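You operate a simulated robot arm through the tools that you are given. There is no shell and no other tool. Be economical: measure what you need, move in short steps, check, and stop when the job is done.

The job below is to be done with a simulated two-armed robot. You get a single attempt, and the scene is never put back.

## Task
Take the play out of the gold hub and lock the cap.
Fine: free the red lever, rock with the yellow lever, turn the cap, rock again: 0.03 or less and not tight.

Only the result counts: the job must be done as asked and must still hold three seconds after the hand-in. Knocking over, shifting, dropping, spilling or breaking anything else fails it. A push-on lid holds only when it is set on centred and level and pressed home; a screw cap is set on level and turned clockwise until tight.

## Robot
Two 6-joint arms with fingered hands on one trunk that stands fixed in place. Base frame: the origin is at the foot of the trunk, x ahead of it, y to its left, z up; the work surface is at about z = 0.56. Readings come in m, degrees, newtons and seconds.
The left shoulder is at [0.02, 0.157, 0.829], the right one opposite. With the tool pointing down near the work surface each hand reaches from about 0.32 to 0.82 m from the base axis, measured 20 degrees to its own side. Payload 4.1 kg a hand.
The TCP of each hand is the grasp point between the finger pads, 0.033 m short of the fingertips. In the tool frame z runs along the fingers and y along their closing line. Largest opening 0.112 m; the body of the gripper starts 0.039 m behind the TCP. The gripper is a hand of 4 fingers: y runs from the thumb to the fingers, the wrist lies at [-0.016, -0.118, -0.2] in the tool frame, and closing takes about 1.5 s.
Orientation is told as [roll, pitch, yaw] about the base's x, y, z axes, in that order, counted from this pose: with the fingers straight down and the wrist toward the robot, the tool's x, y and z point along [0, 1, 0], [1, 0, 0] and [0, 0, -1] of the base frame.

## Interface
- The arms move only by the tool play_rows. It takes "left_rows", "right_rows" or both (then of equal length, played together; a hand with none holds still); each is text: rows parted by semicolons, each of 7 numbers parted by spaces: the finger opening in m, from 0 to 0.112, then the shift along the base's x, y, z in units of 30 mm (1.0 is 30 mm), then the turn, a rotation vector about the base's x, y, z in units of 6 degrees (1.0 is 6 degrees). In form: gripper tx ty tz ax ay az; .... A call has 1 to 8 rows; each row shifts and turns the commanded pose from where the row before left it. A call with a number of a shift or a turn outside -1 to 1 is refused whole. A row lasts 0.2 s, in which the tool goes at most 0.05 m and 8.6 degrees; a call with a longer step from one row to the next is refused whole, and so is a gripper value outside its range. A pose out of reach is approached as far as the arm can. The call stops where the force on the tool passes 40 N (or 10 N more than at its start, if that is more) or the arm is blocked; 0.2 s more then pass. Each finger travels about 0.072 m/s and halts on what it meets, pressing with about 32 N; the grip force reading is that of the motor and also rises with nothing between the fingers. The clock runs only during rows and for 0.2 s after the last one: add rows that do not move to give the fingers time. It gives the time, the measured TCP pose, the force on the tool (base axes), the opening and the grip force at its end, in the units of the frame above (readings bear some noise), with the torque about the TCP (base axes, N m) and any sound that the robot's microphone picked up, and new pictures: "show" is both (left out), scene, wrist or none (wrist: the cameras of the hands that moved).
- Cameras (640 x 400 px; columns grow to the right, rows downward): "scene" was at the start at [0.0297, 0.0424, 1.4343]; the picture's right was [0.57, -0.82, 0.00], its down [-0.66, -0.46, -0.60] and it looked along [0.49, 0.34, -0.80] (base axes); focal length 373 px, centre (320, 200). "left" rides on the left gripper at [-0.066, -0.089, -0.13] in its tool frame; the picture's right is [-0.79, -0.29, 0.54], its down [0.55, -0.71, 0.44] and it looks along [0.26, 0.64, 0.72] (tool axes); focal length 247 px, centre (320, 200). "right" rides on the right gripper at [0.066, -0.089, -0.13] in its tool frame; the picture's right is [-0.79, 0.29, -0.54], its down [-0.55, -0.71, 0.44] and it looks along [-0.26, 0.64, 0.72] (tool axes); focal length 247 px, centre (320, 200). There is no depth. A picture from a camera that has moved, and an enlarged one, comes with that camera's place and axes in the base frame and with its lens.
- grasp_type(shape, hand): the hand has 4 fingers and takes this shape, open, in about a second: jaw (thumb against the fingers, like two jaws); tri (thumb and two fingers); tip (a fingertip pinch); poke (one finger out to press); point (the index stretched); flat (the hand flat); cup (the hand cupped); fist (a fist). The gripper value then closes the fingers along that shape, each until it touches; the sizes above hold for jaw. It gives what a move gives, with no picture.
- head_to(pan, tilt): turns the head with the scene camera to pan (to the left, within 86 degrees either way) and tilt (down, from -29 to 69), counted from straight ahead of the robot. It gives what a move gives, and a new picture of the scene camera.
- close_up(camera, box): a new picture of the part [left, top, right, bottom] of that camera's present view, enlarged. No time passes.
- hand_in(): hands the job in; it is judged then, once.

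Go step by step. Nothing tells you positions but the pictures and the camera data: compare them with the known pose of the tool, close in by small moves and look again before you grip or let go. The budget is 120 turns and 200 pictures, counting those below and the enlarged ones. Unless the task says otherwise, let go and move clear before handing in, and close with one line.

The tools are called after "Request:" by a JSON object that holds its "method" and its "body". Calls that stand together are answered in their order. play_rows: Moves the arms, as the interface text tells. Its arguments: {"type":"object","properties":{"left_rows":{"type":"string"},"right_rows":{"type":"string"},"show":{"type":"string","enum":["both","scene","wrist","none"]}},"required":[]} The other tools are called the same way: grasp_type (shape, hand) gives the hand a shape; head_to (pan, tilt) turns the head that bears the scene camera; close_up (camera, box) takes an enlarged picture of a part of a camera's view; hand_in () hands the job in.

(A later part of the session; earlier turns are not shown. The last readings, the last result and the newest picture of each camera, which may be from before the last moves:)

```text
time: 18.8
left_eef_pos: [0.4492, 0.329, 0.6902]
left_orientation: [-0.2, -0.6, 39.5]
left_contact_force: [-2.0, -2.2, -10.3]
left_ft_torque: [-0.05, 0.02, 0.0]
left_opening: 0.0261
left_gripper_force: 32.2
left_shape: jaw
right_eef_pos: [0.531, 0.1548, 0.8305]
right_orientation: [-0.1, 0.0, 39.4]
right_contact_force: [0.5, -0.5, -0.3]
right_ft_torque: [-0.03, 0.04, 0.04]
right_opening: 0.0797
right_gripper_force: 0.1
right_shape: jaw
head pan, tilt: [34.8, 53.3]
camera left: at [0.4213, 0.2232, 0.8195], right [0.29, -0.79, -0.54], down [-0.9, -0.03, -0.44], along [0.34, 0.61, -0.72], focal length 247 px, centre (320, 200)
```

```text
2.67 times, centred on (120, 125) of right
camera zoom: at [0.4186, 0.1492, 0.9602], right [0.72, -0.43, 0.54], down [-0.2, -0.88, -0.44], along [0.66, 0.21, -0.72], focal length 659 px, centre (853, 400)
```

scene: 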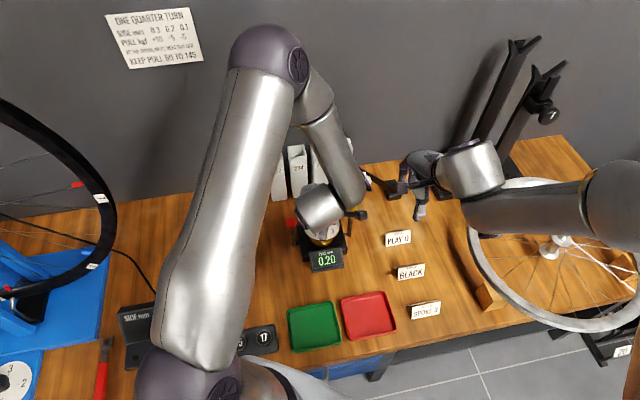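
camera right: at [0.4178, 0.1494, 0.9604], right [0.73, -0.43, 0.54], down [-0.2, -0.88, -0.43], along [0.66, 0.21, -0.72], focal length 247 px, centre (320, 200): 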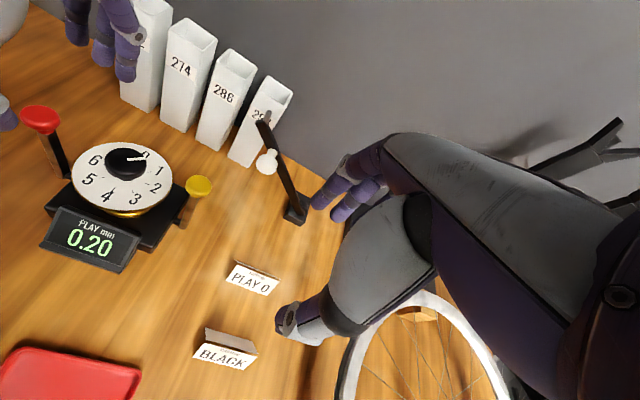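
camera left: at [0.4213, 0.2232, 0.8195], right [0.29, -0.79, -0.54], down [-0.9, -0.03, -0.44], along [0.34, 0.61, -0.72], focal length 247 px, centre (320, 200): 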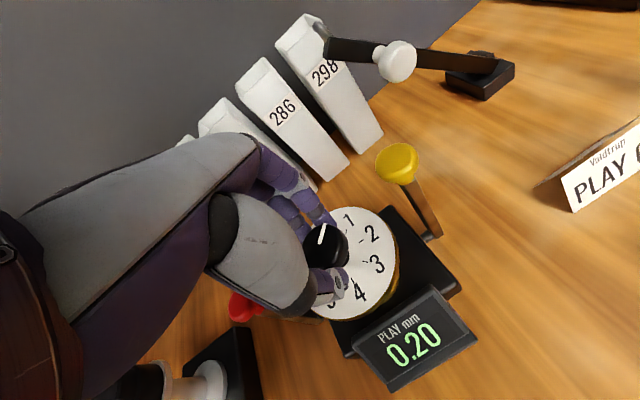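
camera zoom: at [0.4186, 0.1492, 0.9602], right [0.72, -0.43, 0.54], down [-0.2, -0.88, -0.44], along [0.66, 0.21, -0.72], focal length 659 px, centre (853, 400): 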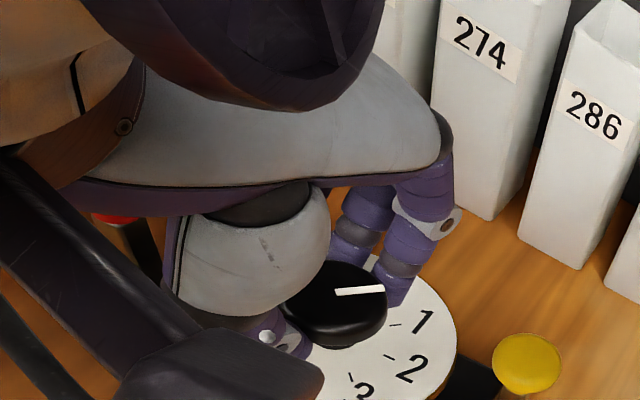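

The knob is gripped at 32 N. I'll turn the cap clockwise by about 24°.

Request:
{"method": "play_rows", "body": {"left_rows": "0.02 0 0 0 0 0 -0.7;0.02 0 0 0 0 0 -0.7;0.02 0 0 0 0 0 -0.7;0.02 0 0 0 0 0 -0.7;0.02 0 0 0 0 0 -0.6;0.02 0 0 0 0 0 -0.6;0.02 0 0 0 0 0 0", "show": "wrist"}}

Request:
{"method": "close_up", "body": {"camera": "right", "box": [0, 50, 240, 200]}}

```text
time: 20.4
left_eef_pos: [0.4495, 0.3315, 0.6908]
left_orientation: [-0.2, -0.5, 15.6]
left_contact_force: [-3.6, 0.9, -29.5]
left_ft_torque: [0.04, 0.11, -0.01]
left_opening: 0.0243
left_gripper_force: 32.4
left_shape: jaw
right_eef_pos: [0.5317, 0.1553, 0.8306]
right_orientation: [0.0, 0.0, 39.4]
right_contact_force: [0.0, 1.1, 0.3]
right_ft_torque: [-0.02, 0.04, -0.01]
right_opening: 0.0794
right_gripper_force: 0.0
right_shape: jaw
head pan, tilt: [34.8, 53.3]
camera left: at [0.3801, 0.2448, 0.8207], right [-0.06, -0.84, -0.54], down [-0.83, 0.34, -0.44], along [0.56, 0.42, -0.72], focal length 247 px, centre (320, 200)
```

left: 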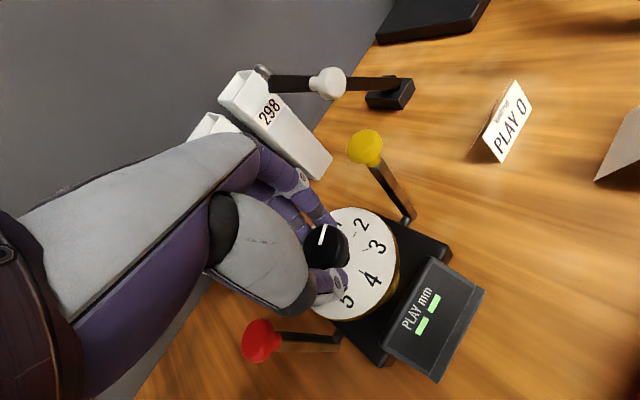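

```text
2.67 times, centred on (120, 125) of right
camera zoom: at [0.4188, 0.1494, 0.9601], right [0.72, -0.43, 0.54], down [-0.2, -0.88, -0.43], along [0.66, 0.21, -0.72], focal length 659 px, centre (853, 400)
```

zoom: 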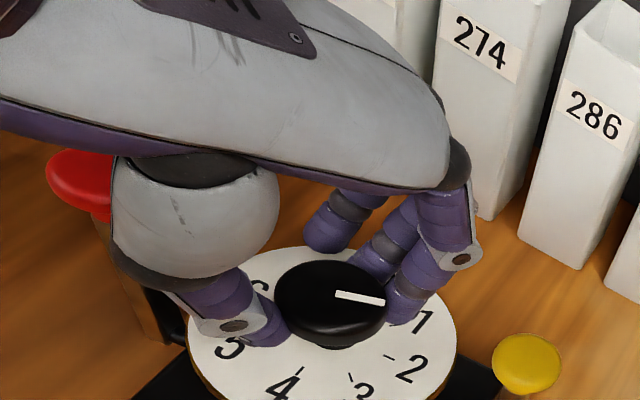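

The cap turned with the hand (the pointer kept its angle to the fingers), and the display now shows "--". I'll release, lift clear and take the left hand away while the right hand returns to the yellow lever.

Request:
{"method": "play_rows", "body": {"left_rows": "0.075 0 0 0 0 0 0;0.075 0 0 0 0 0 0;0.075 0 0 0.8 0 0 0;0.075 0 0 1 0 0 0;0.075 -0.6 0.8 0.8 0 0 1;0.075 -0.8 0.8 0 0 0 1;0.075 -0.8 0.8 0 0 0 1;0.075 -0.6 0.6 0 0 0 1", "right_rows": "0.07 0 0 0 0 0 0;0.07 0 0 0 0 0 0;0.07 0 0 0 0 0 0;0.07 0 0 0 0 0 0;0.07 0 0.5 0 0 0 0;0.07 -0.2 0.8 -0.5 0 0 0;0.07 -0.4 1 -0.7 0 0 0;0.07 -0.4 1 -0.7 0 0 0"}}

Request:
{"method": "close_up", "body": {"camera": "scene", "box": [260, 190, 380, 280]}}

```text
time: 22.2
left_eef_pos: [0.3642, 0.4221, 0.7693]
left_orientation: [-0.2, -0.7, 39.7]
left_contact_force: [-0.3, -0.5, 0.9]
left_ft_torque: [0.05, 0.03, -0.02]
left_opening: 0.0747
left_gripper_force: 0.1
left_shape: jaw
right_eef_pos: [0.5029, 0.2548, 0.7752]
right_orientation: [0.0, 0.0, 39.4]
right_contact_force: [0.3, 0.0, -0.7]
right_ft_torque: [0.02, 0.02, -0.01]
right_opening: 0.0706
right_gripper_force: 0.0
right_shape: jaw
head pan, tilt: [34.8, 53.3]
camera right: at [0.3905, 0.2485, 0.9046], right [0.72, -0.43, 0.54], down [-0.2, -0.88, -0.44], along [0.66, 0.21, -0.72], focal length 247 px, centre (320, 200)
camera left: at [0.3373, 0.3144, 0.8985], right [0.29, -0.79, -0.54], down [-0.89, -0.03, -0.45], along [0.34, 0.61, -0.71], focal length 247 px, centre (320, 200)
```

scene: 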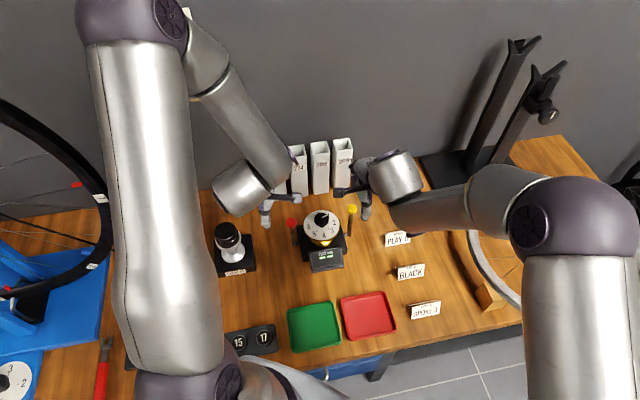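
right: 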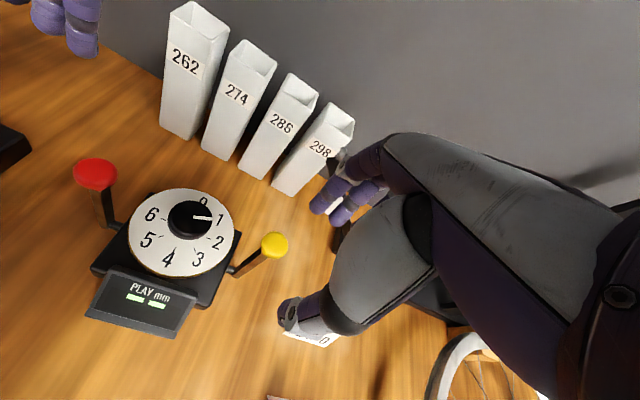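
left: 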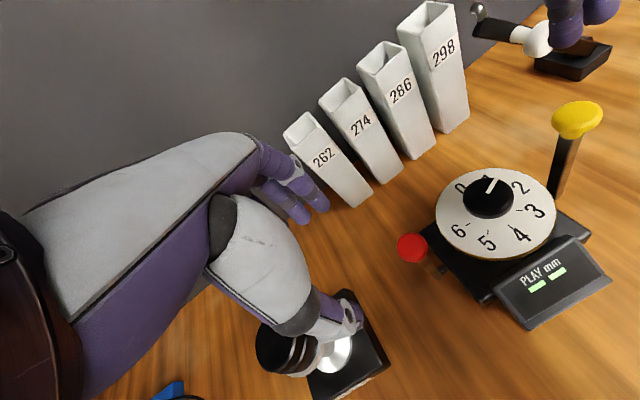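

```text
4.44 times, centred on (320, 235) of scene
camera zoom: at [0.0298, 0.0419, 1.4343], right [0.57, -0.82, 0.0], down [-0.66, -0.46, -0.6], along [0.49, 0.34, -0.8], focal length 1659 px, centre (320, 44)
```

zoom: 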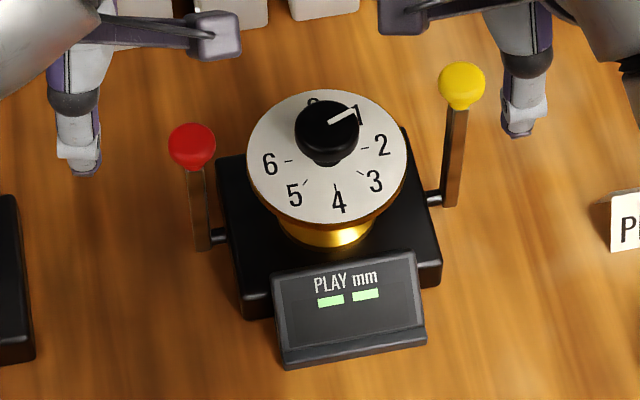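

The pointer moved clockwise by about 24°. I'll rock the yellow lever again, starting toward the robot.

Request:
{"method": "play_rows", "body": {"right_rows": "0.055 0 0.7 -0.6 0 0 0;0.055 0 0 -0.9 0 0 0;0.055 0 0 -0.7 0 0 0;0.055 -0.35 -0.35 0 0 0 0;0.055 -0.3 -0.3 0 0 0 0;0.055 -0.25 -0.25 0 0 0 0;0.055 -0.25 -0.25 0 0 0 0;0.055 -0.25 -0.25 0 0 0 0", "show": "wrist"}}

```text
time: 23.8
left_eef_pos: [0.3655, 0.4215, 0.7693]
left_orientation: [-0.2, -0.6, 39.6]
left_contact_force: [-0.2, -0.5, 0.0]
left_ft_torque: [0.0, -0.01, 0.03]
left_opening: 0.0746
left_gripper_force: 0.1
left_shape: jaw
right_eef_pos: [0.4721, 0.2446, 0.7084]
right_orientation: [-0.3, -0.6, 39.3]
right_contact_force: [21.1, 28.4, -17.1]
right_ft_torque: [-0.33, 0.41, 0.37]
right_opening: 0.0726
right_gripper_force: 0.1
right_shape: jaw
head pan, tilt: [34.8, 53.3]
stopped in row 7 (right hand): the force on the tool passed its limit at 43 N (the readings are from after the stop); the commanded pose is now the measured one
camera right: at [0.3594, 0.2393, 0.8379], right [0.72, -0.43, 0.55], down [-0.19, -0.88, -0.44], along [0.67, 0.21, -0.71], focal length 247 px, centre (320, 200)
```

right: 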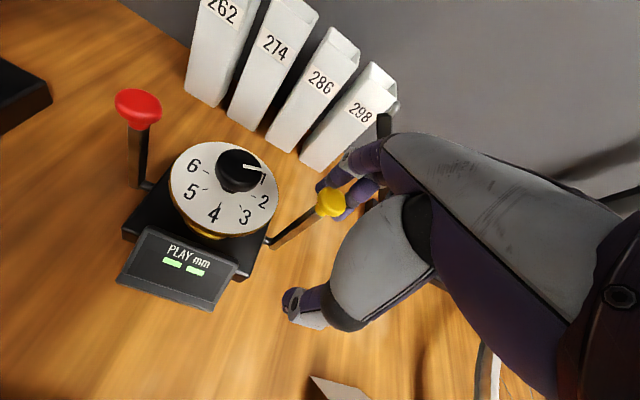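

Request:
{"method": "play_rows", "body": {"right_rows": "0.06 0.4 0.4 0 0 0 0;0.05 0.4 0.4 0 0 0 0;0.045 0.4 0.4 0 0 0 0;0.045 0.3 0.3 0 0 0 0;0.045 0.25 0.25 0 0 0 0;0.045 0.25 0.25 0 0 0 0;0.045 0.2 0.2 0 0 0 0;0.045 0.2 0.2 0 0 0 0", "show": "wrist"}}

Request:
{"method": "close_up", "body": {"camera": "scene", "box": [260, 190, 380, 280]}}

```text
time: 25.6
left_eef_pos: [0.3645, 0.4212, 0.7702]
left_orientation: [-0.2, -0.8, 39.6]
left_contact_force: [-1.6, 0.7, 0.8]
left_ft_torque: [0.03, 0.0, 0.05]
left_opening: 0.0747
left_gripper_force: 0.1
left_shape: jaw
right_eef_pos: [0.5418, 0.3144, 0.7085]
right_orientation: [-0.1, -0.3, 39.3]
right_contact_force: [-37.6, -28.7, 12.5]
right_ft_torque: [0.65, -1.05, -0.72]
right_opening: 0.0381
right_gripper_force: 0.1
right_shape: jaw
head pan, tilt: [34.8, 53.3]
camera right: at [0.4291, 0.3087, 0.8377], right [0.72, -0.43, 0.54], down [-0.2, -0.88, -0.44], along [0.66, 0.21, -0.72], focal length 247 px, centre (320, 200)
```

right: 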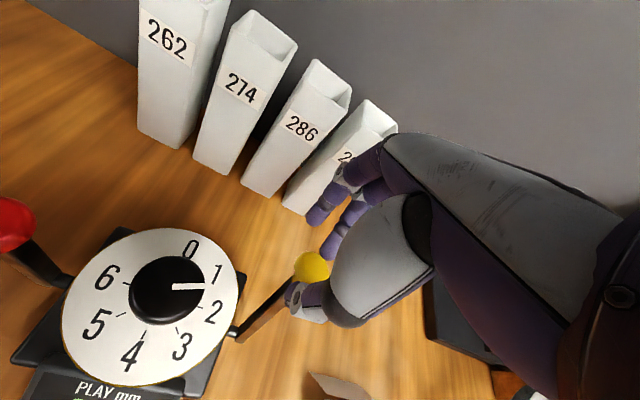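

```text
4.44 times, centred on (320, 235) of scene
camera zoom: at [0.0283, 0.0413, 1.4343], right [0.57, -0.82, 0.0], down [-0.66, -0.46, -0.6], along [0.49, 0.34, -0.8], focal length 1659 px, centre (320, 44)
```

zoom: 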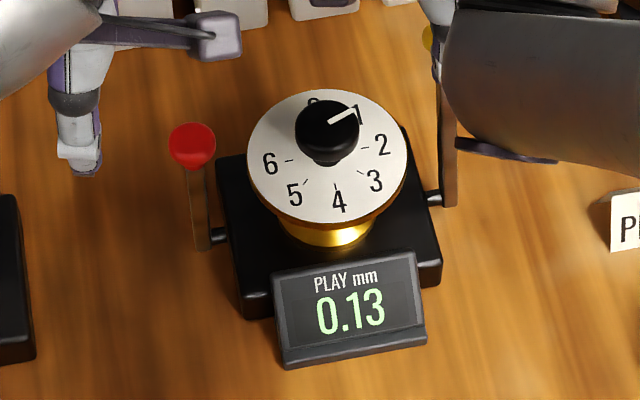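

Play is down to 0.13 for 24° (about 0.003 mm per degree), so another 36° or so should bring it near 0.02. I'll swap the hands again.

Request:
{"method": "play_rows", "body": {"right_rows": "0.08 -0.5 -0.5 0 0 0 0;0.08 0 0 0.8 0 0 0;0.08 0 0 1 0 0 0;0.08 0 -0.7 0.9 0 0 0;0.08 0 -1 0.6 0 0 0;0.08 0.1 -1 0.5 0 0 0;0.08 0 -1 0.3 0 0 0;0.08 0 -1 0 0 0 0", "left_rows": "0.075 0 0 0 0 0 0;0.075 0 0 0 0 0 0;0.075 0 0 0 0 0 0;0.075 0 0 0 0 0 0;0.075 0.7 -0.75 0 0 0 0;0.075 0.7 -0.75 0 0 0 0;0.075 0.7 -0.75 0 0 0 0;0.075 0.73 -0.77 0 0 0 0"}}

```text
time: 27.4
left_eef_pos: [0.4513, 0.3302, 0.7683]
left_orientation: [-0.3, -0.7, 39.7]
left_contact_force: [-0.5, -0.3, 0.4]
left_ft_torque: [-0.01, 0.0, 0.01]
left_opening: 0.0747
left_gripper_force: 0.0
left_shape: jaw
right_eef_pos: [0.5308, 0.1608, 0.8327]
right_orientation: [-0.1, -0.4, 39.4]
right_contact_force: [-0.5, -0.3, -0.5]
right_ft_torque: [-0.03, -0.07, 0.01]
right_opening: 0.0799
right_gripper_force: 0.1
right_shape: jaw
head pan, tilt: [34.8, 53.3]
camera right: at [0.4178, 0.154, 0.9617], right [0.72, -0.43, 0.54], down [-0.2, -0.88, -0.44], along [0.67, 0.21, -0.72], focal length 247 px, centre (320, 200)
camera left: at [0.4239, 0.2228, 0.8982], right [0.29, -0.79, -0.54], down [-0.89, -0.03, -0.45], along [0.34, 0.61, -0.71], focal length 247 px, centre (320, 200)
```

scene: 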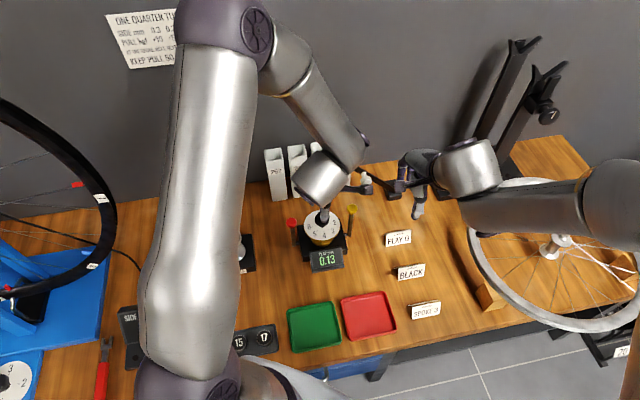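
right: 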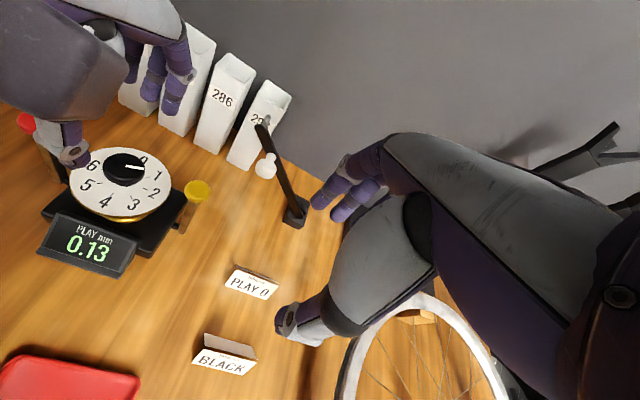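
left: 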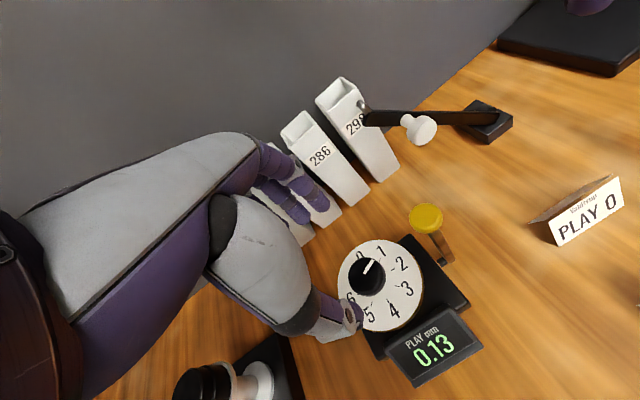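

Everything is aligned as before and the display still holds 0.13. I'll lower and grip.

Request:
{"method": "play_rows", "body": {"left_rows": "0.075 -0.05 0 -0.9 0 0 0;0.075 0 0 -0.9 0 0 0;0.075 0 0 -0.8 0 0 0;0.05 0 0 0 0 0 0;0.03 0 0 0 0 0 0;0.025 0 0 0 0 0 0;0.022 0 0 0 0 0 0;0.02 0 0 0 0 0 0", "show": "wrist"}}

Request:
{"method": "play_rows", "body": {"left_rows": "0.02 0 0 0 0 0 -0.8;0.02 0 0 0 0 0 -0.8;0.02 0 0 0 0 0 -0.8;0.02 0 0 0 0 0 -0.8;0.02 0 0 0 0 0 -0.8;0.02 0 0 0 0 0 -0.8;0.02 0 0 0 0 0 -0.8;0.02 0 0 0 0 0 -0.4", "show": "wrist"}}

Request:
{"method": "close_up", "body": {"camera": "right", "box": [0, 50, 240, 200]}}

```text
time: 29.2
left_eef_pos: [0.4478, 0.3325, 0.6906]
left_orientation: [-0.1, -0.6, 39.6]
left_contact_force: [-1.2, -2.0, -11.4]
left_ft_torque: [-0.04, 0.04, -0.01]
left_opening: 0.0269
left_gripper_force: 32.0
left_shape: jaw
right_eef_pos: [0.5313, 0.1599, 0.8326]
right_orientation: [-0.2, -0.5, 39.4]
right_contact_force: [0.9, -0.2, -0.1]
right_ft_torque: [0.03, 0.03, 0.05]
right_opening: 0.0799
right_gripper_force: 0.0
right_shape: jaw
head pan, tilt: [34.8, 53.3]
camera left: at [0.4201, 0.224, 0.8205], right [0.29, -0.79, -0.54], down [-0.9, -0.03, -0.44], along [0.34, 0.61, -0.72], focal length 247 px, centre (320, 200)
```

left: 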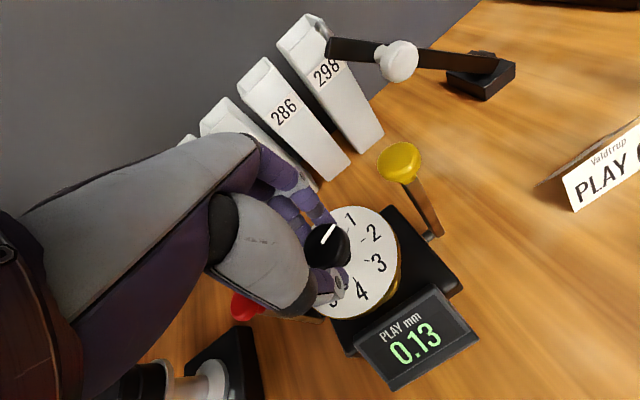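

```text
time: 31.0
left_eef_pos: [0.4484, 0.3318, 0.6912]
left_orientation: [-0.1, -0.7, 3.7]
left_contact_force: [-0.4, 4.5, -12.3]
left_ft_torque: [0.12, -0.02, -0.02]
left_opening: 0.0269
left_gripper_force: 32.0
left_shape: jaw
right_eef_pos: [0.5317, 0.1595, 0.832]
right_orientation: [-0.2, -0.4, 39.3]
right_contact_force: [0.3, 0.0, -0.7]
right_ft_torque: [-0.01, -0.03, 0.0]
right_opening: 0.0799
right_gripper_force: 0.1
right_shape: jaw
head pan, tilt: [34.8, 53.3]
camera left: at [0.3626, 0.2617, 0.8202], right [-0.23, -0.81, -0.54], down [-0.74, 0.51, -0.45], along [0.63, 0.3, -0.71], focal length 247 px, centre (320, 200)
```

left: 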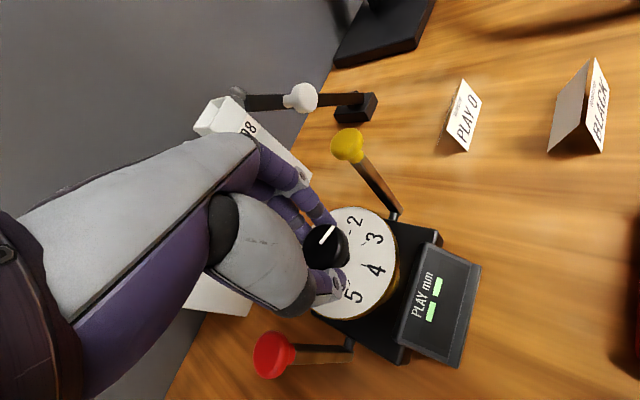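

```text
2.67 times, centred on (120, 125) of right
camera zoom: at [0.4185, 0.1538, 0.9615], right [0.72, -0.43, 0.54], down [-0.2, -0.88, -0.44], along [0.67, 0.21, -0.72], focal length 659 px, centre (853, 400)
```

zoom: 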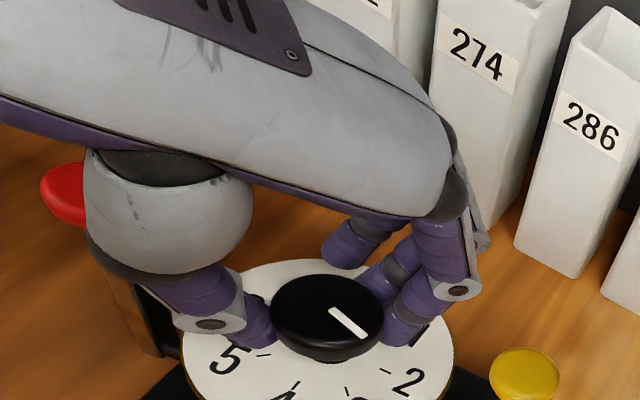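

The cap turned 36°. I'll release and swap to the yellow lever again.

Request:
{"method": "play_rows", "body": {"left_rows": "0.075 0 0 0 0 0 0;0.075 0 0 0 0 0 0;0.075 0 0 0.8 0 0 0;0.075 0 0 1 0 0 1;0.075 -0.6 0.8 0.8 0 0 1;0.075 -0.8 0.8 0 0 0 1;0.075 -0.8 0.8 0 0 0 1;0.075 -0.6 0.6 0 0 0 1", "right_rows": "0.06 0 0 0 0 0 0;0.06 0 0 0 0 0 0;0.06 0 0 0 0 0 0;0.06 0 0 0 0 0 0;0.06 0 0.5 0 0 0 0;0.06 -0.2 0.8 -0.5 0 0 0;0.06 -0.4 1 -0.7 0 0 0;0.06 -0.4 1 -0.7 0 0 0", "show": "scene"}}

Request:
{"method": "play_rows", "body": {"left_rows": "0.075 0 0 0 0 0 1;0.075 0 0 0 0 0 0;0.075 0 0 0 0 0 0;0.075 0 0 0 0 0 0;0.075 0 0 0 0 0 0;0.075 0 0 0 0 0 0;0.075 0 0 0 0 0 0;0.075 0 0 0 0 0 0", "right_rows": "0.055 0 0.55 -0.6 0 0 0;0.055 0 0 -0.9 0 0 0;0.055 0 0 -0.7 0 0 0;0.055 -0.35 -0.35 0 0 0 0;0.055 -0.3 -0.3 0 0 0 0;0.055 -0.25 -0.25 0 0 0 0;0.055 -0.25 -0.25 0 0 0 0;0.055 -0.25 -0.25 0 0 0 0", "show": "wrist"}}

```text
time: 32.8
left_eef_pos: [0.3643, 0.4225, 0.7681]
left_orientation: [-0.2, -0.8, 33.6]
left_contact_force: [-0.2, 0.0, 0.9]
left_ft_torque: [0.04, 0.0, 0.0]
left_opening: 0.0748
left_gripper_force: 0.1
left_shape: jaw
right_eef_pos: [0.5016, 0.2584, 0.7761]
right_orientation: [-0.2, -0.6, 39.3]
right_contact_force: [0.9, 0.1, -0.4]
right_ft_torque: [0.02, 0.02, 0.03]
right_opening: 0.0604
right_gripper_force: 0.1
right_shape: jaw
head pan, tilt: [34.8, 53.3]
```

scene: 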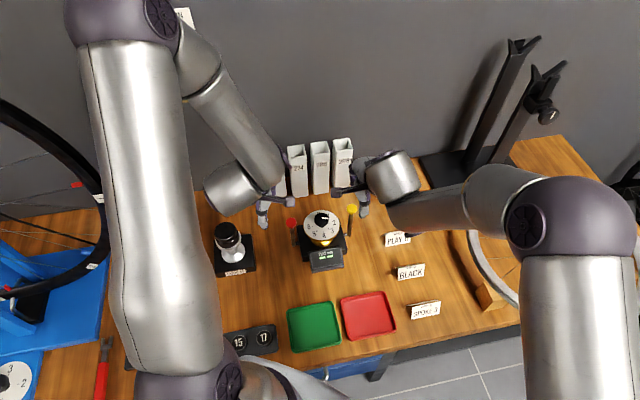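

```text
time: 34.4
left_eef_pos: [0.3657, 0.4233, 0.7687]
left_orientation: [-0.2, -0.7, 39.7]
left_contact_force: [0.2, -0.2, 1.0]
left_ft_torque: [0.04, 0.02, -0.01]
left_opening: 0.0745
left_gripper_force: 0.0
left_shape: jaw
right_eef_pos: [0.473, 0.2418, 0.7127]
right_orientation: [-0.3, -1.1, 38.9]
right_contact_force: [15.0, 22.2, -9.2]
right_ft_torque: [-0.06, 0.13, 0.15]
right_opening: 0.0647
right_gripper_force: 0.0
right_shape: jaw
head pan, tilt: [34.8, 53.3]
stopped in row 8 (right hand): the force on the tool passed its limit at 42 N (the readings are from after the stop); the commanded pose is now the measured one
camera right: at [0.3571, 0.2356, 0.8411], right [0.71, -0.44, 0.55], down [-0.2, -0.87, -0.45], along [0.68, 0.21, -0.71], focal length 247 px, centre (320, 200)
camera left: at [0.3375, 0.3154, 0.8981], right [0.29, -0.79, -0.54], down [-0.89, -0.03, -0.45], along [0.34, 0.61, -0.71], focal length 247 px, centre (320, 200)
```

right: 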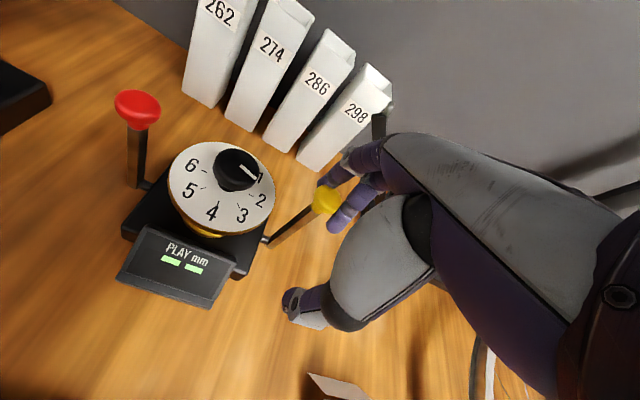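
left: 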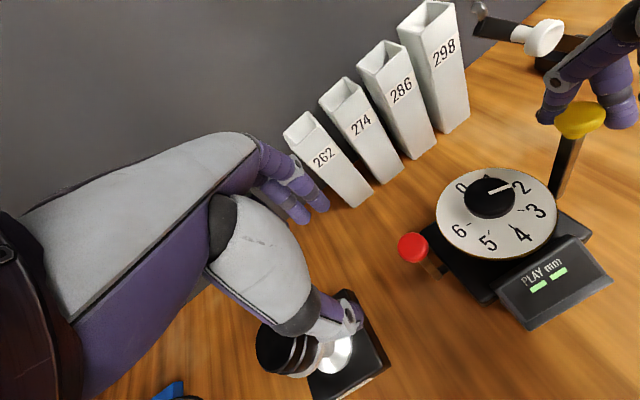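

The first half of the rock is done; now the other way.

Request:
{"method": "play_rows", "body": {"right_rows": "0.06 0.4 0.42 0 0 0 0;0.05 0.4 0.42 -0.1 0 0 0;0.045 0.4 0.4 0 0 0 0;0.045 0.3 0.3 0 0 0 0;0.045 0.25 0.25 0 0 0 0;0.045 0.25 0.25 0 0 0 0;0.045 0.2 0.2 0 0 0 0;0.045 0.2 0.2 0 0 0 0", "show": "wrist"}}

Request:
{"method": "close_up", "body": {"camera": "scene", "box": [260, 190, 380, 280]}}

```text
time: 36.3
left_eef_pos: [0.3641, 0.4216, 0.77]
left_orientation: [-0.1, -0.7, 39.6]
left_contact_force: [0.5, 0.3, -0.3]
left_ft_torque: [0.02, -0.02, 0.02]
left_opening: 0.0746
left_gripper_force: 0.1
left_shape: jaw
right_eef_pos: [0.5385, 0.3115, 0.7083]
right_orientation: [-0.2, -0.6, 39.1]
right_contact_force: [-24.1, -18.9, 11.1]
right_ft_torque: [0.51, -0.78, -0.48]
right_opening: 0.0403
right_gripper_force: 0.0
right_shape: jaw
head pan, tilt: [34.8, 53.3]
stopped in row 8 (right hand): the force on the tool passed its limit at 42 N (the readings are from after the stop); the commanded pose is now the measured one
camera right: at [0.4251, 0.306, 0.8367], right [0.72, -0.44, 0.54], down [-0.2, -0.88, -0.44], along [0.67, 0.21, -0.71], focal length 247 px, centre (320, 200)
```

right: 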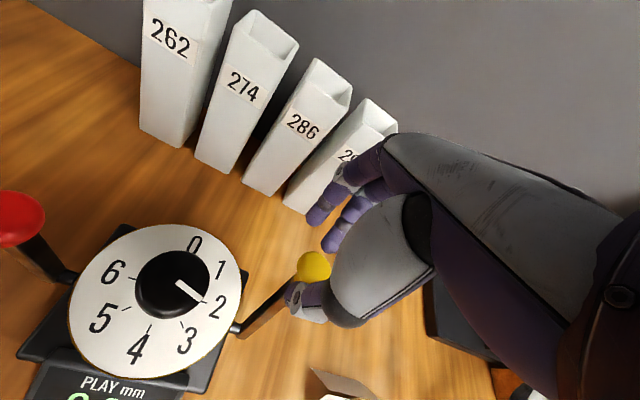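

```text
4.44 times, centred on (320, 235) of scene
camera zoom: at [0.0288, 0.0417, 1.4343], right [0.57, -0.82, 0.0], down [-0.66, -0.46, -0.6], along [0.49, 0.34, -0.8], focal length 1659 px, centre (320, 44)
```

zoom: 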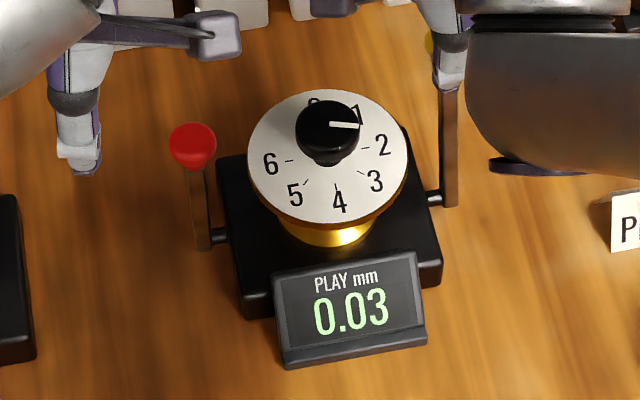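

Play now reads 0.03, right at the limit. I'll add about 4° for margin, which should give around 0.02, and then verify.

Request:
{"method": "play_rows", "body": {"right_rows": "0.08 -0.5 -0.5 0 0 0 0;0.08 0 0 0.8 0 0 0;0.08 0 0 1 0 0 0;0.08 0 -0.7 0.9 0 0 0;0.08 0 -1 0.6 0 0 0;0.08 0.1 -1 0.5 0 0 0;0.08 0 -1 0.3 0 0 0;0.08 0 -1 0 0 0 0", "left_rows": "0.075 0 0 0 0 0 0;0.075 0 0 0 0 0 0;0.075 0 0 0 0 0 0;0.075 0 0 0 0 0 0;0.075 0.7 -0.75 0 0 0 0;0.075 0.7 -0.75 0 0 0 0;0.075 0.7 -0.75 0 0 0 0;0.075 0.73 -0.77 0 0 0 0", "show": "scene"}}

Request:
{"method": "play_rows", "body": {"left_rows": "0.075 -0.05 0 -0.9 0 0 0;0.075 0 0 -0.9 0 0 0;0.075 0 0 -0.8 0 0 0;0.05 0 0 0 0 0 0;0.03 0 0 0 0 0 0;0.025 0 0 0 0 0 0;0.022 0 0 0 0 0 0;0.02 0 0 0 0 0 0", "show": "wrist"}}

Request:
{"method": "close_up", "body": {"camera": "right", "box": [0, 50, 240, 200]}}

```text
time: 38.1
left_eef_pos: [0.4519, 0.3313, 0.7691]
left_orientation: [-0.2, -0.8, 39.7]
left_contact_force: [0.3, -0.2, 0.3]
left_ft_torque: [0.01, -0.05, 0.01]
left_opening: 0.0747
left_gripper_force: 0.0
left_shape: jaw
right_eef_pos: [0.5263, 0.158, 0.8297]
right_orientation: [-0.2, -0.6, 39.2]
right_contact_force: [0.1, 0.4, 0.4]
right_ft_torque: [-0.03, -0.05, -0.03]
right_opening: 0.0797
right_gripper_force: 0.1
right_shape: jaw
head pan, tilt: [34.8, 53.3]
```

scene: 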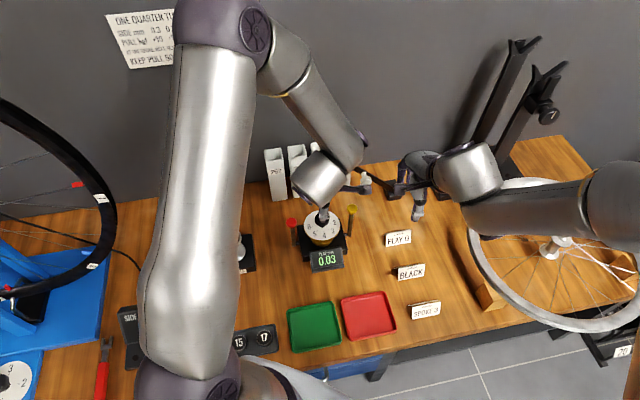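

```text
time: 39.9
left_eef_pos: [0.4475, 0.331, 0.6894]
left_orientation: [-0.1, -0.5, 39.6]
left_contact_force: [-1.4, -2.3, -11.8]
left_ft_torque: [0.01, 0.02, 0.0]
left_opening: 0.0253
left_gripper_force: 32.2
left_shape: jaw
right_eef_pos: [0.5287, 0.1589, 0.8304]
right_orientation: [-0.1, -0.6, 39.2]
right_contact_force: [-0.9, 0.9, -1.1]
right_ft_torque: [-0.01, -0.03, 0.0]
right_opening: 0.0798
right_gripper_force: 0.1
right_shape: jaw
head pan, tilt: [34.8, 53.3]
camera left: at [0.4205, 0.2246, 0.8188], right [0.29, -0.79, -0.54], down [-0.9, -0.03, -0.44], along [0.34, 0.61, -0.72], focal length 247 px, centre (320, 200)
```

left: 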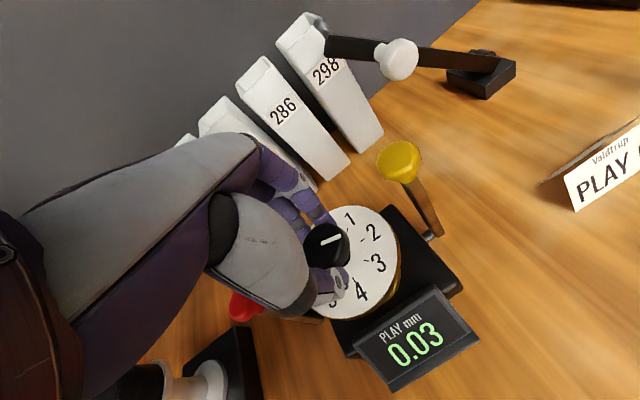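

```text
2.67 times, centred on (120, 125) of right
camera zoom: at [0.4143, 0.1518, 0.9594], right [0.72, -0.44, 0.54], down [-0.2, -0.88, -0.44], along [0.67, 0.21, -0.71], focal length 659 px, centre (853, 400)
```

zoom: 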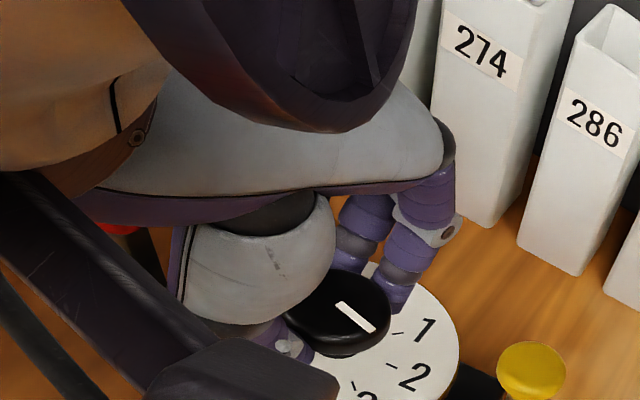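

Gripped, and the reading is unchanged. I'll turn 4° clockwise, hold, then release and swap.

Request:
{"method": "play_rows", "body": {"left_rows": "0.02 0 0 0 0 0 -0.35;0.02 0 0 0 0 0 -0.35;0.02 0 0 0 0 0 0;0.02 0 0 0 0 0 0", "show": "wrist"}}

Request:
{"method": "play_rows", "body": {"left_rows": "0.075 0 0 0 0 0 0;0.075 0 0 0 0 0 0;0.075 0 0 0.8 0 0 0;0.075 0 0 1 0 0 0.4;0.075 -0.6 0.8 0.8 0 0 0.3;0.075 -0.8 0.8 0 0 0 0;0.075 -0.8 0.8 0 0 0 0;0.075 -0.6 0.6 0 0 0 0", "right_rows": "0.06 0 0 0 0 0 0;0.06 0 0 0 0 0 0;0.06 0 0 0 0 0 0;0.06 0 0 0 0 0 0;0.06 0 0.5 0 0 0 0;0.06 -0.2 0.8 -0.5 0 0 0;0.06 -0.3 1 -0.7 0 0 0;0.06 -0.4 1 -0.7 0 0 0", "show": "scene"}}

Request:
{"method": "play_rows", "body": {"right_rows": "0.055 0 0.55 -0.6 0 0 0;0.055 0 0 -0.9 0 0 0;0.055 0 0 -0.7 0 0 0;0.055 -0.35 -0.35 0 0 0 0;0.055 -0.3 -0.3 0 0 0 0;0.055 -0.25 -0.25 0 0 0 0;0.055 -0.25 -0.25 0 0 0 0;0.055 -0.25 -0.25 0 0 0 0", "show": "wrist"}}

```text
time: 40.9
left_eef_pos: [0.4491, 0.3311, 0.69]
left_orientation: [-0.3, -0.5, 35.4]
left_contact_force: [-0.5, -0.4, -24.9]
left_ft_torque: [0.04, -0.03, 0.01]
left_opening: 0.0252
left_gripper_force: 32.6
left_shape: jaw
right_eef_pos: [0.5265, 0.1583, 0.8309]
right_orientation: [-0.3, -0.7, 39.2]
right_contact_force: [-0.5, 0.2, -0.4]
right_ft_torque: [-0.01, -0.01, -0.01]
right_opening: 0.0796
right_gripper_force: 0.2
right_shape: jaw
head pan, tilt: [34.8, 53.3]
camera left: at [0.4127, 0.227, 0.8195], right [0.23, -0.81, -0.54], down [-0.9, 0.04, -0.44], along [0.38, 0.59, -0.72], focal length 247 px, centre (320, 200)
```

left: 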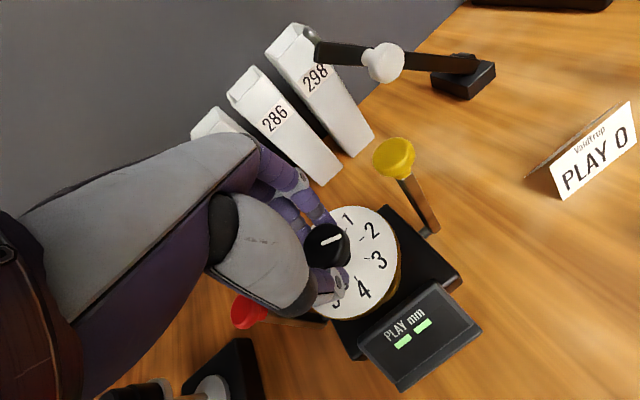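

```text
time: 42.7
left_eef_pos: [0.3643, 0.4232, 0.7691]
left_orientation: [-0.3, -0.7, 39.6]
left_contact_force: [-0.4, -0.7, -0.4]
left_ft_torque: [-0.01, 0.0, -0.01]
left_opening: 0.0745
left_gripper_force: 0.0
left_shape: jaw
right_eef_pos: [0.5009, 0.257, 0.7737]
right_orientation: [-0.3, -0.7, 39.1]
right_contact_force: [0.2, -0.4, 0.4]
right_ft_torque: [0.03, -0.01, 0.02]
right_opening: 0.0605
right_gripper_force: 0.1
right_shape: jaw
head pan, tilt: [34.8, 53.3]
```

scene: 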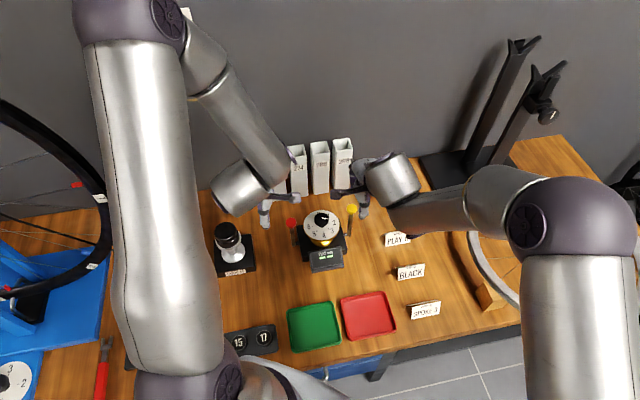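

```text
time: 44.2
left_eef_pos: [0.3652, 0.4233, 0.77]
left_orientation: [-0.2, -0.7, 39.8]
left_contact_force: [-0.6, -0.5, -0.8]
left_ft_torque: [0.03, 0.01, -0.01]
left_opening: 0.0748
left_gripper_force: 0.1
left_shape: jaw
right_eef_pos: [0.4725, 0.2428, 0.7117]
right_orientation: [-0.4, -1.3, 38.9]
right_contact_force: [19.0, 21.7, -11.3]
right_ft_torque: [-0.19, 0.17, 0.2]
right_opening: 0.067
right_gripper_force: 0.0
right_shape: jaw
head pan, tilt: [34.8, 53.3]
stopped in row 7 (right hand): the force on the tool passed its limit at 43 N (the readings are from after the stop); the commanded pose is now the measured one
camera right: at [0.3579, 0.2362, 0.8383], right [0.71, -0.44, 0.55], down [-0.2, -0.87, -0.45], along [0.68, 0.21, -0.7], focal length 247 px, centre (320, 200)
```

right: 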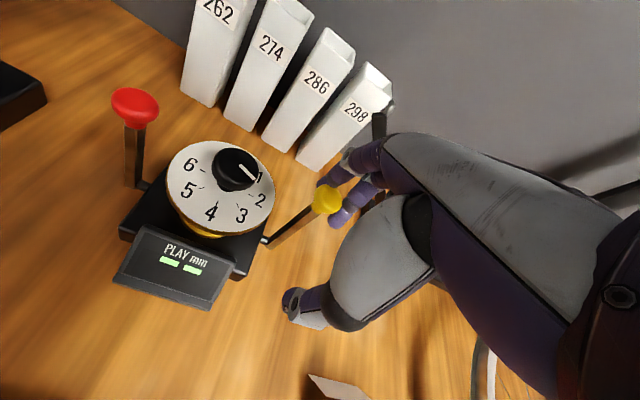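

The first half of the rock reached its stop. Now the other way.

Request:
{"method": "play_rows", "body": {"right_rows": "0.06 0.4 0.42 0 0 0 0;0.05 0.4 0.42 -0.1 0 0 0;0.045 0.4 0.4 0 0 0 0;0.045 0.3 0.3 0 0 0 0;0.045 0.25 0.25 0 0 0 0;0.045 0.25 0.25 0 0 0 0;0.045 0.2 0.2 0 0 0 0;0.045 0.2 0.2 0 0 0 0", "show": "none"}}

Request:
{"method": "close_up", "body": {"camera": "scene", "box": [260, 190, 380, 280]}}

```text
time: 46.0
left_eef_pos: [0.365, 0.4221, 0.7701]
left_orientation: [-0.3, -0.7, 39.7]
left_contact_force: [0.3, 0.1, 0.1]
left_ft_torque: [-0.01, -0.03, 0.01]
left_opening: 0.0747
left_gripper_force: 0.1
left_shape: jaw
right_eef_pos: [0.5409, 0.3136, 0.7066]
right_orientation: [-0.4, -1.0, 39.0]
right_contact_force: [-21.2, -13.1, 5.2]
right_ft_torque: [0.37, -0.9, -0.6]
right_opening: 0.0443
right_gripper_force: 0.0
right_shape: jaw
head pan, tilt: [34.8, 53.3]
```

```text
4.44 times, centred on (320, 235) of scene
camera zoom: at [0.0289, 0.0419, 1.4343], right [0.57, -0.82, 0.0], down [-0.66, -0.46, -0.6], along [0.49, 0.34, -0.8], focal length 1659 px, centre (320, 44)
```

zoom: 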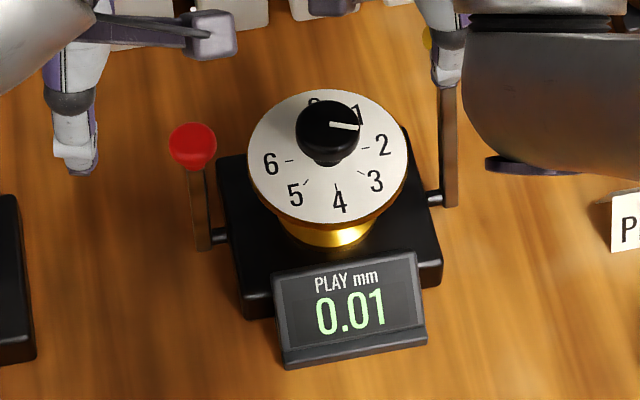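

Play reads 0.01 and is not tight. I'll withdraw the right hand and place the left over the red lever to lock it.

Request:
{"method": "play_rows", "body": {"right_rows": "0.08 -0.5 -0.5 0 0 0 0;0.08 0 0 0.8 0 0 0;0.08 0 0 1 0 0 0;0.08 0 -0.7 0.9 0 0 0;0.08 0 -1 0.6 0 0 0;0.08 0.1 -1 0.5 0 0 0;0.08 0 -1 0.3 0 0 0;0.08 0 -1 0 0 0 0", "left_rows": "0.06 0.5 -0.7 0 0 0 0;0.06 0.46 -0.75 0 0 0 0;0.06 0 0 -0.6 0 0 0;0.06 0 0 -0.7 0 0 0;0.06 0 0 -0.7 0 0 0;0.06 0 0 0 0 0 0;0.06 0 0 0 0 0 0;0.06 0 0 0 0 0 0"}}

Request:
{"method": "close_up", "body": {"camera": "right", "box": [0, 50, 240, 200]}}

```text
time: 47.9
left_eef_pos: [0.3925, 0.3797, 0.7091]
left_orientation: [-0.2, -0.7, 39.7]
left_contact_force: [0.3, 0.8, -0.2]
left_ft_torque: [-0.05, 0.02, 0.01]
left_opening: 0.0608
left_gripper_force: 0.0
left_shape: jaw
right_eef_pos: [0.5301, 0.1584, 0.8296]
right_orientation: [-0.3, -1.0, 39.0]
right_contact_force: [0.3, -0.2, -0.5]
right_ft_torque: [-0.07, 0.01, 0.03]
right_opening: 0.0798
right_gripper_force: 0.0
right_shape: jaw
head pan, tilt: [34.8, 53.3]
camera right: at [0.4157, 0.1517, 0.9572], right [0.71, -0.44, 0.55], down [-0.2, -0.87, -0.45], along [0.67, 0.21, -0.71], focal length 247 px, centre (320, 200)
camera left: at [0.3651, 0.2731, 0.8386], right [0.29, -0.79, -0.54], down [-0.89, -0.03, -0.45], along [0.34, 0.61, -0.71], focal length 247 px, centre (320, 200)
```

scene: 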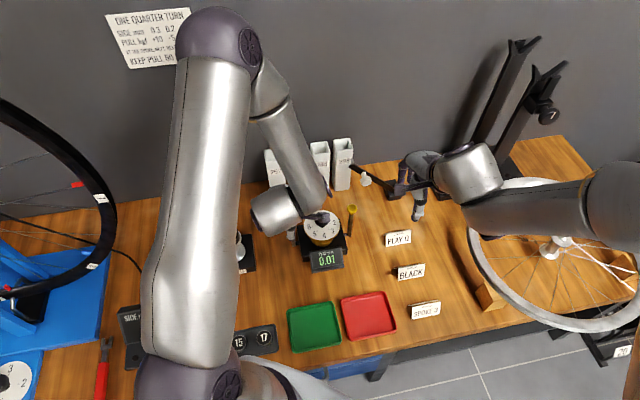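
right: 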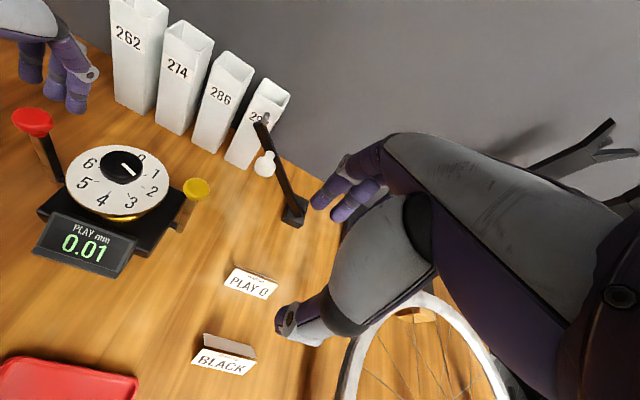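
left: 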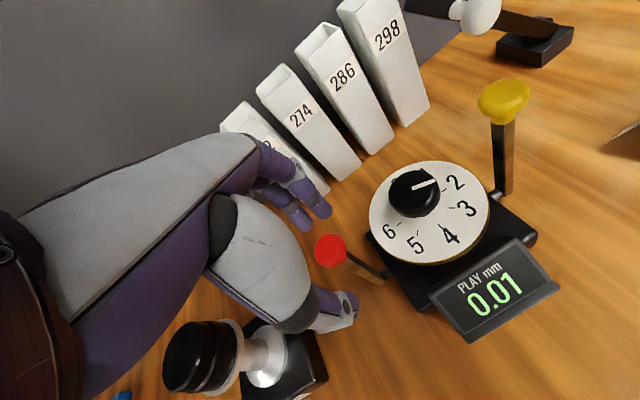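

```text
2.67 times, centred on (120, 125) of right
camera zoom: at [0.4157, 0.1517, 0.9572], right [0.71, -0.44, 0.55], down [-0.2, -0.87, -0.45], along [0.67, 0.21, -0.71], focal length 659 px, centre (853, 400)
```

zoom: 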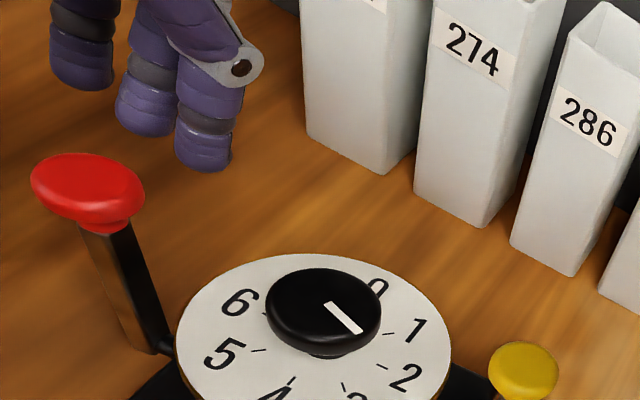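

The knob is between the fingers. I'll push the lever away along its arc toward the original locked lean.

Request:
{"method": "play_rows", "body": {"left_rows": "0.06 0.35 0.36 0 0 0 0;0.06 0.35 0.36 -0.05 0 0 0;0.06 0.35 0.36 -0.1 0 0 0;0.06 0.35 0.36 -0.25 0 0 0;0.06 0.3 0.31 -0.35 0 0 0;0.06 0.25 0.26 -0.4 0 0 0;0.06 0.2 0.21 -0.3 0 0 0"}}

Request:
{"method": "close_up", "body": {"camera": "right", "box": [0, 50, 240, 200]}}

```text
time: 49.5
left_eef_pos: [0.4589, 0.4459, 0.6662]
left_orientation: [-0.2, -0.6, 39.7]
left_contact_force: [-1.1, -0.9, 0.2]
left_ft_torque: [0.01, 0.01, 0.0]
left_opening: 0.0606
left_gripper_force: 0.0
left_shape: jaw
right_eef_pos: [0.5306, 0.1578, 0.8285]
right_orientation: [-0.4, -1.1, 38.9]
right_contact_force: [-0.4, 0.7, -0.5]
right_ft_torque: [-0.03, 0.03, 0.01]
right_opening: 0.0798
right_gripper_force: 0.1
right_shape: jaw
head pan, tilt: [34.8, 53.3]
camera left: at [0.4306, 0.3388, 0.7955], right [0.29, -0.79, -0.54], down [-0.9, -0.03, -0.45], along [0.34, 0.61, -0.71], focal length 247 px, centre (320, 200)
```

scene: 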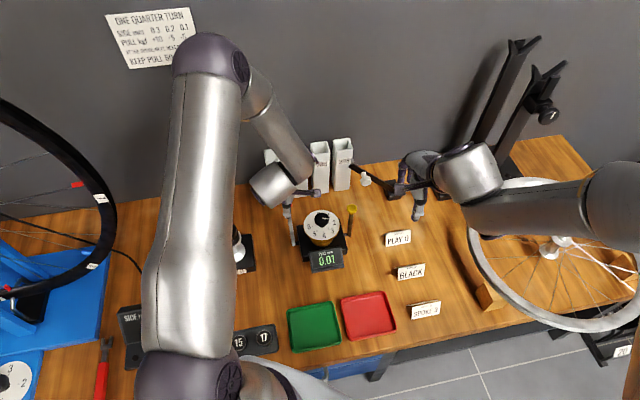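
left: 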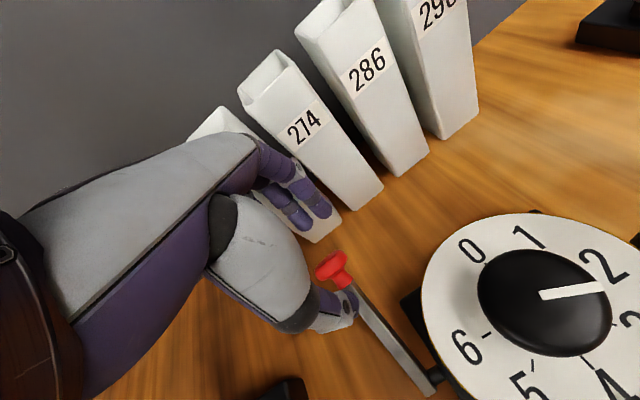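

```text
2.67 times, centred on (120, 125) of right
camera zoom: at [0.4159, 0.1517, 0.9574], right [0.71, -0.44, 0.55], down [-0.2, -0.87, -0.45], along [0.67, 0.21, -0.71], focal length 659 px, centre (853, 400)
```

zoom: 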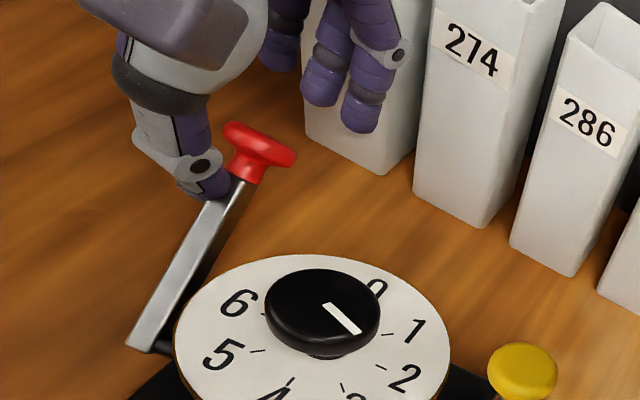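

The lever is leaning away again, much like at the start. I'll press a little further to be sure it's at its end stop.

Request:
{"method": "play_rows", "body": {"left_rows": "0.06 0.12 0.12 -0.15 0 0 0;0.06 0.12 0.12 -0.15 0 0 0;0.06 0.1 0.1 -0.1 0 0 0;0.06 0.1 0.1 -0.1 0 0 0", "show": "wrist"}}

Request:
{"method": "close_up", "body": {"camera": "right", "box": [0, 50, 240, 200]}}

```text
time: 50.0
left_eef_pos: [0.4626, 0.4469, 0.6612]
left_orientation: [-0.4, -0.3, 39.6]
left_contact_force: [-13.9, -11.1, 22.3]
left_ft_torque: [-0.46, 0.53, 0.28]
left_opening: 0.0591
left_gripper_force: 0.0
left_shape: jaw
right_eef_pos: [0.5298, 0.158, 0.8287]
right_orientation: [-0.3, -1.1, 38.9]
right_contact_force: [0.3, 0.2, 0.9]
right_ft_torque: [0.02, -0.03, 0.01]
right_opening: 0.0799
right_gripper_force: 0.0
right_shape: jaw
head pan, tilt: [34.8, 53.3]
stopped in row 2 (left hand): the force on the tool passed its limit at 48 N (the readings are from after the stop); the commanded pose is now the measured one
camera left: at [0.4344, 0.3418, 0.7904], right [0.29, -0.79, -0.54], down [-0.9, -0.03, -0.44], along [0.34, 0.61, -0.72], focal length 247 px, centre (320, 200)
```

left: 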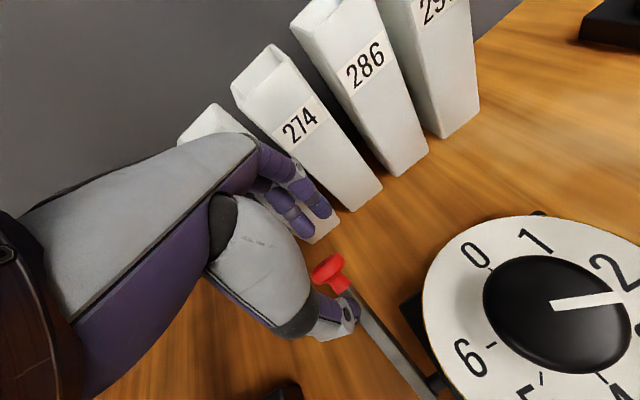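

```text
2.67 times, centred on (120, 125) of right
camera zoom: at [0.4155, 0.1514, 0.9574], right [0.71, -0.44, 0.55], down [-0.2, -0.87, -0.45], along [0.67, 0.21, -0.71], focal length 659 px, centre (853, 400)
```

zoom: 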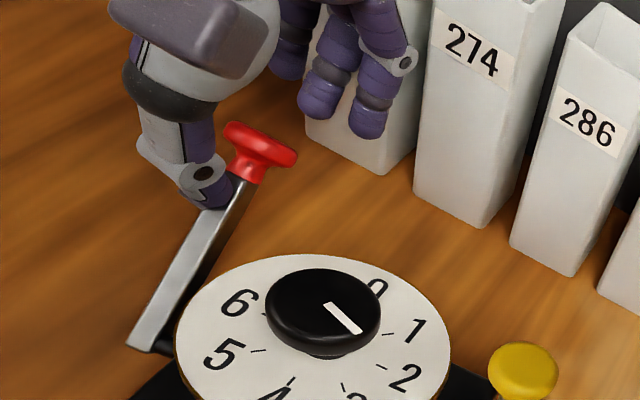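

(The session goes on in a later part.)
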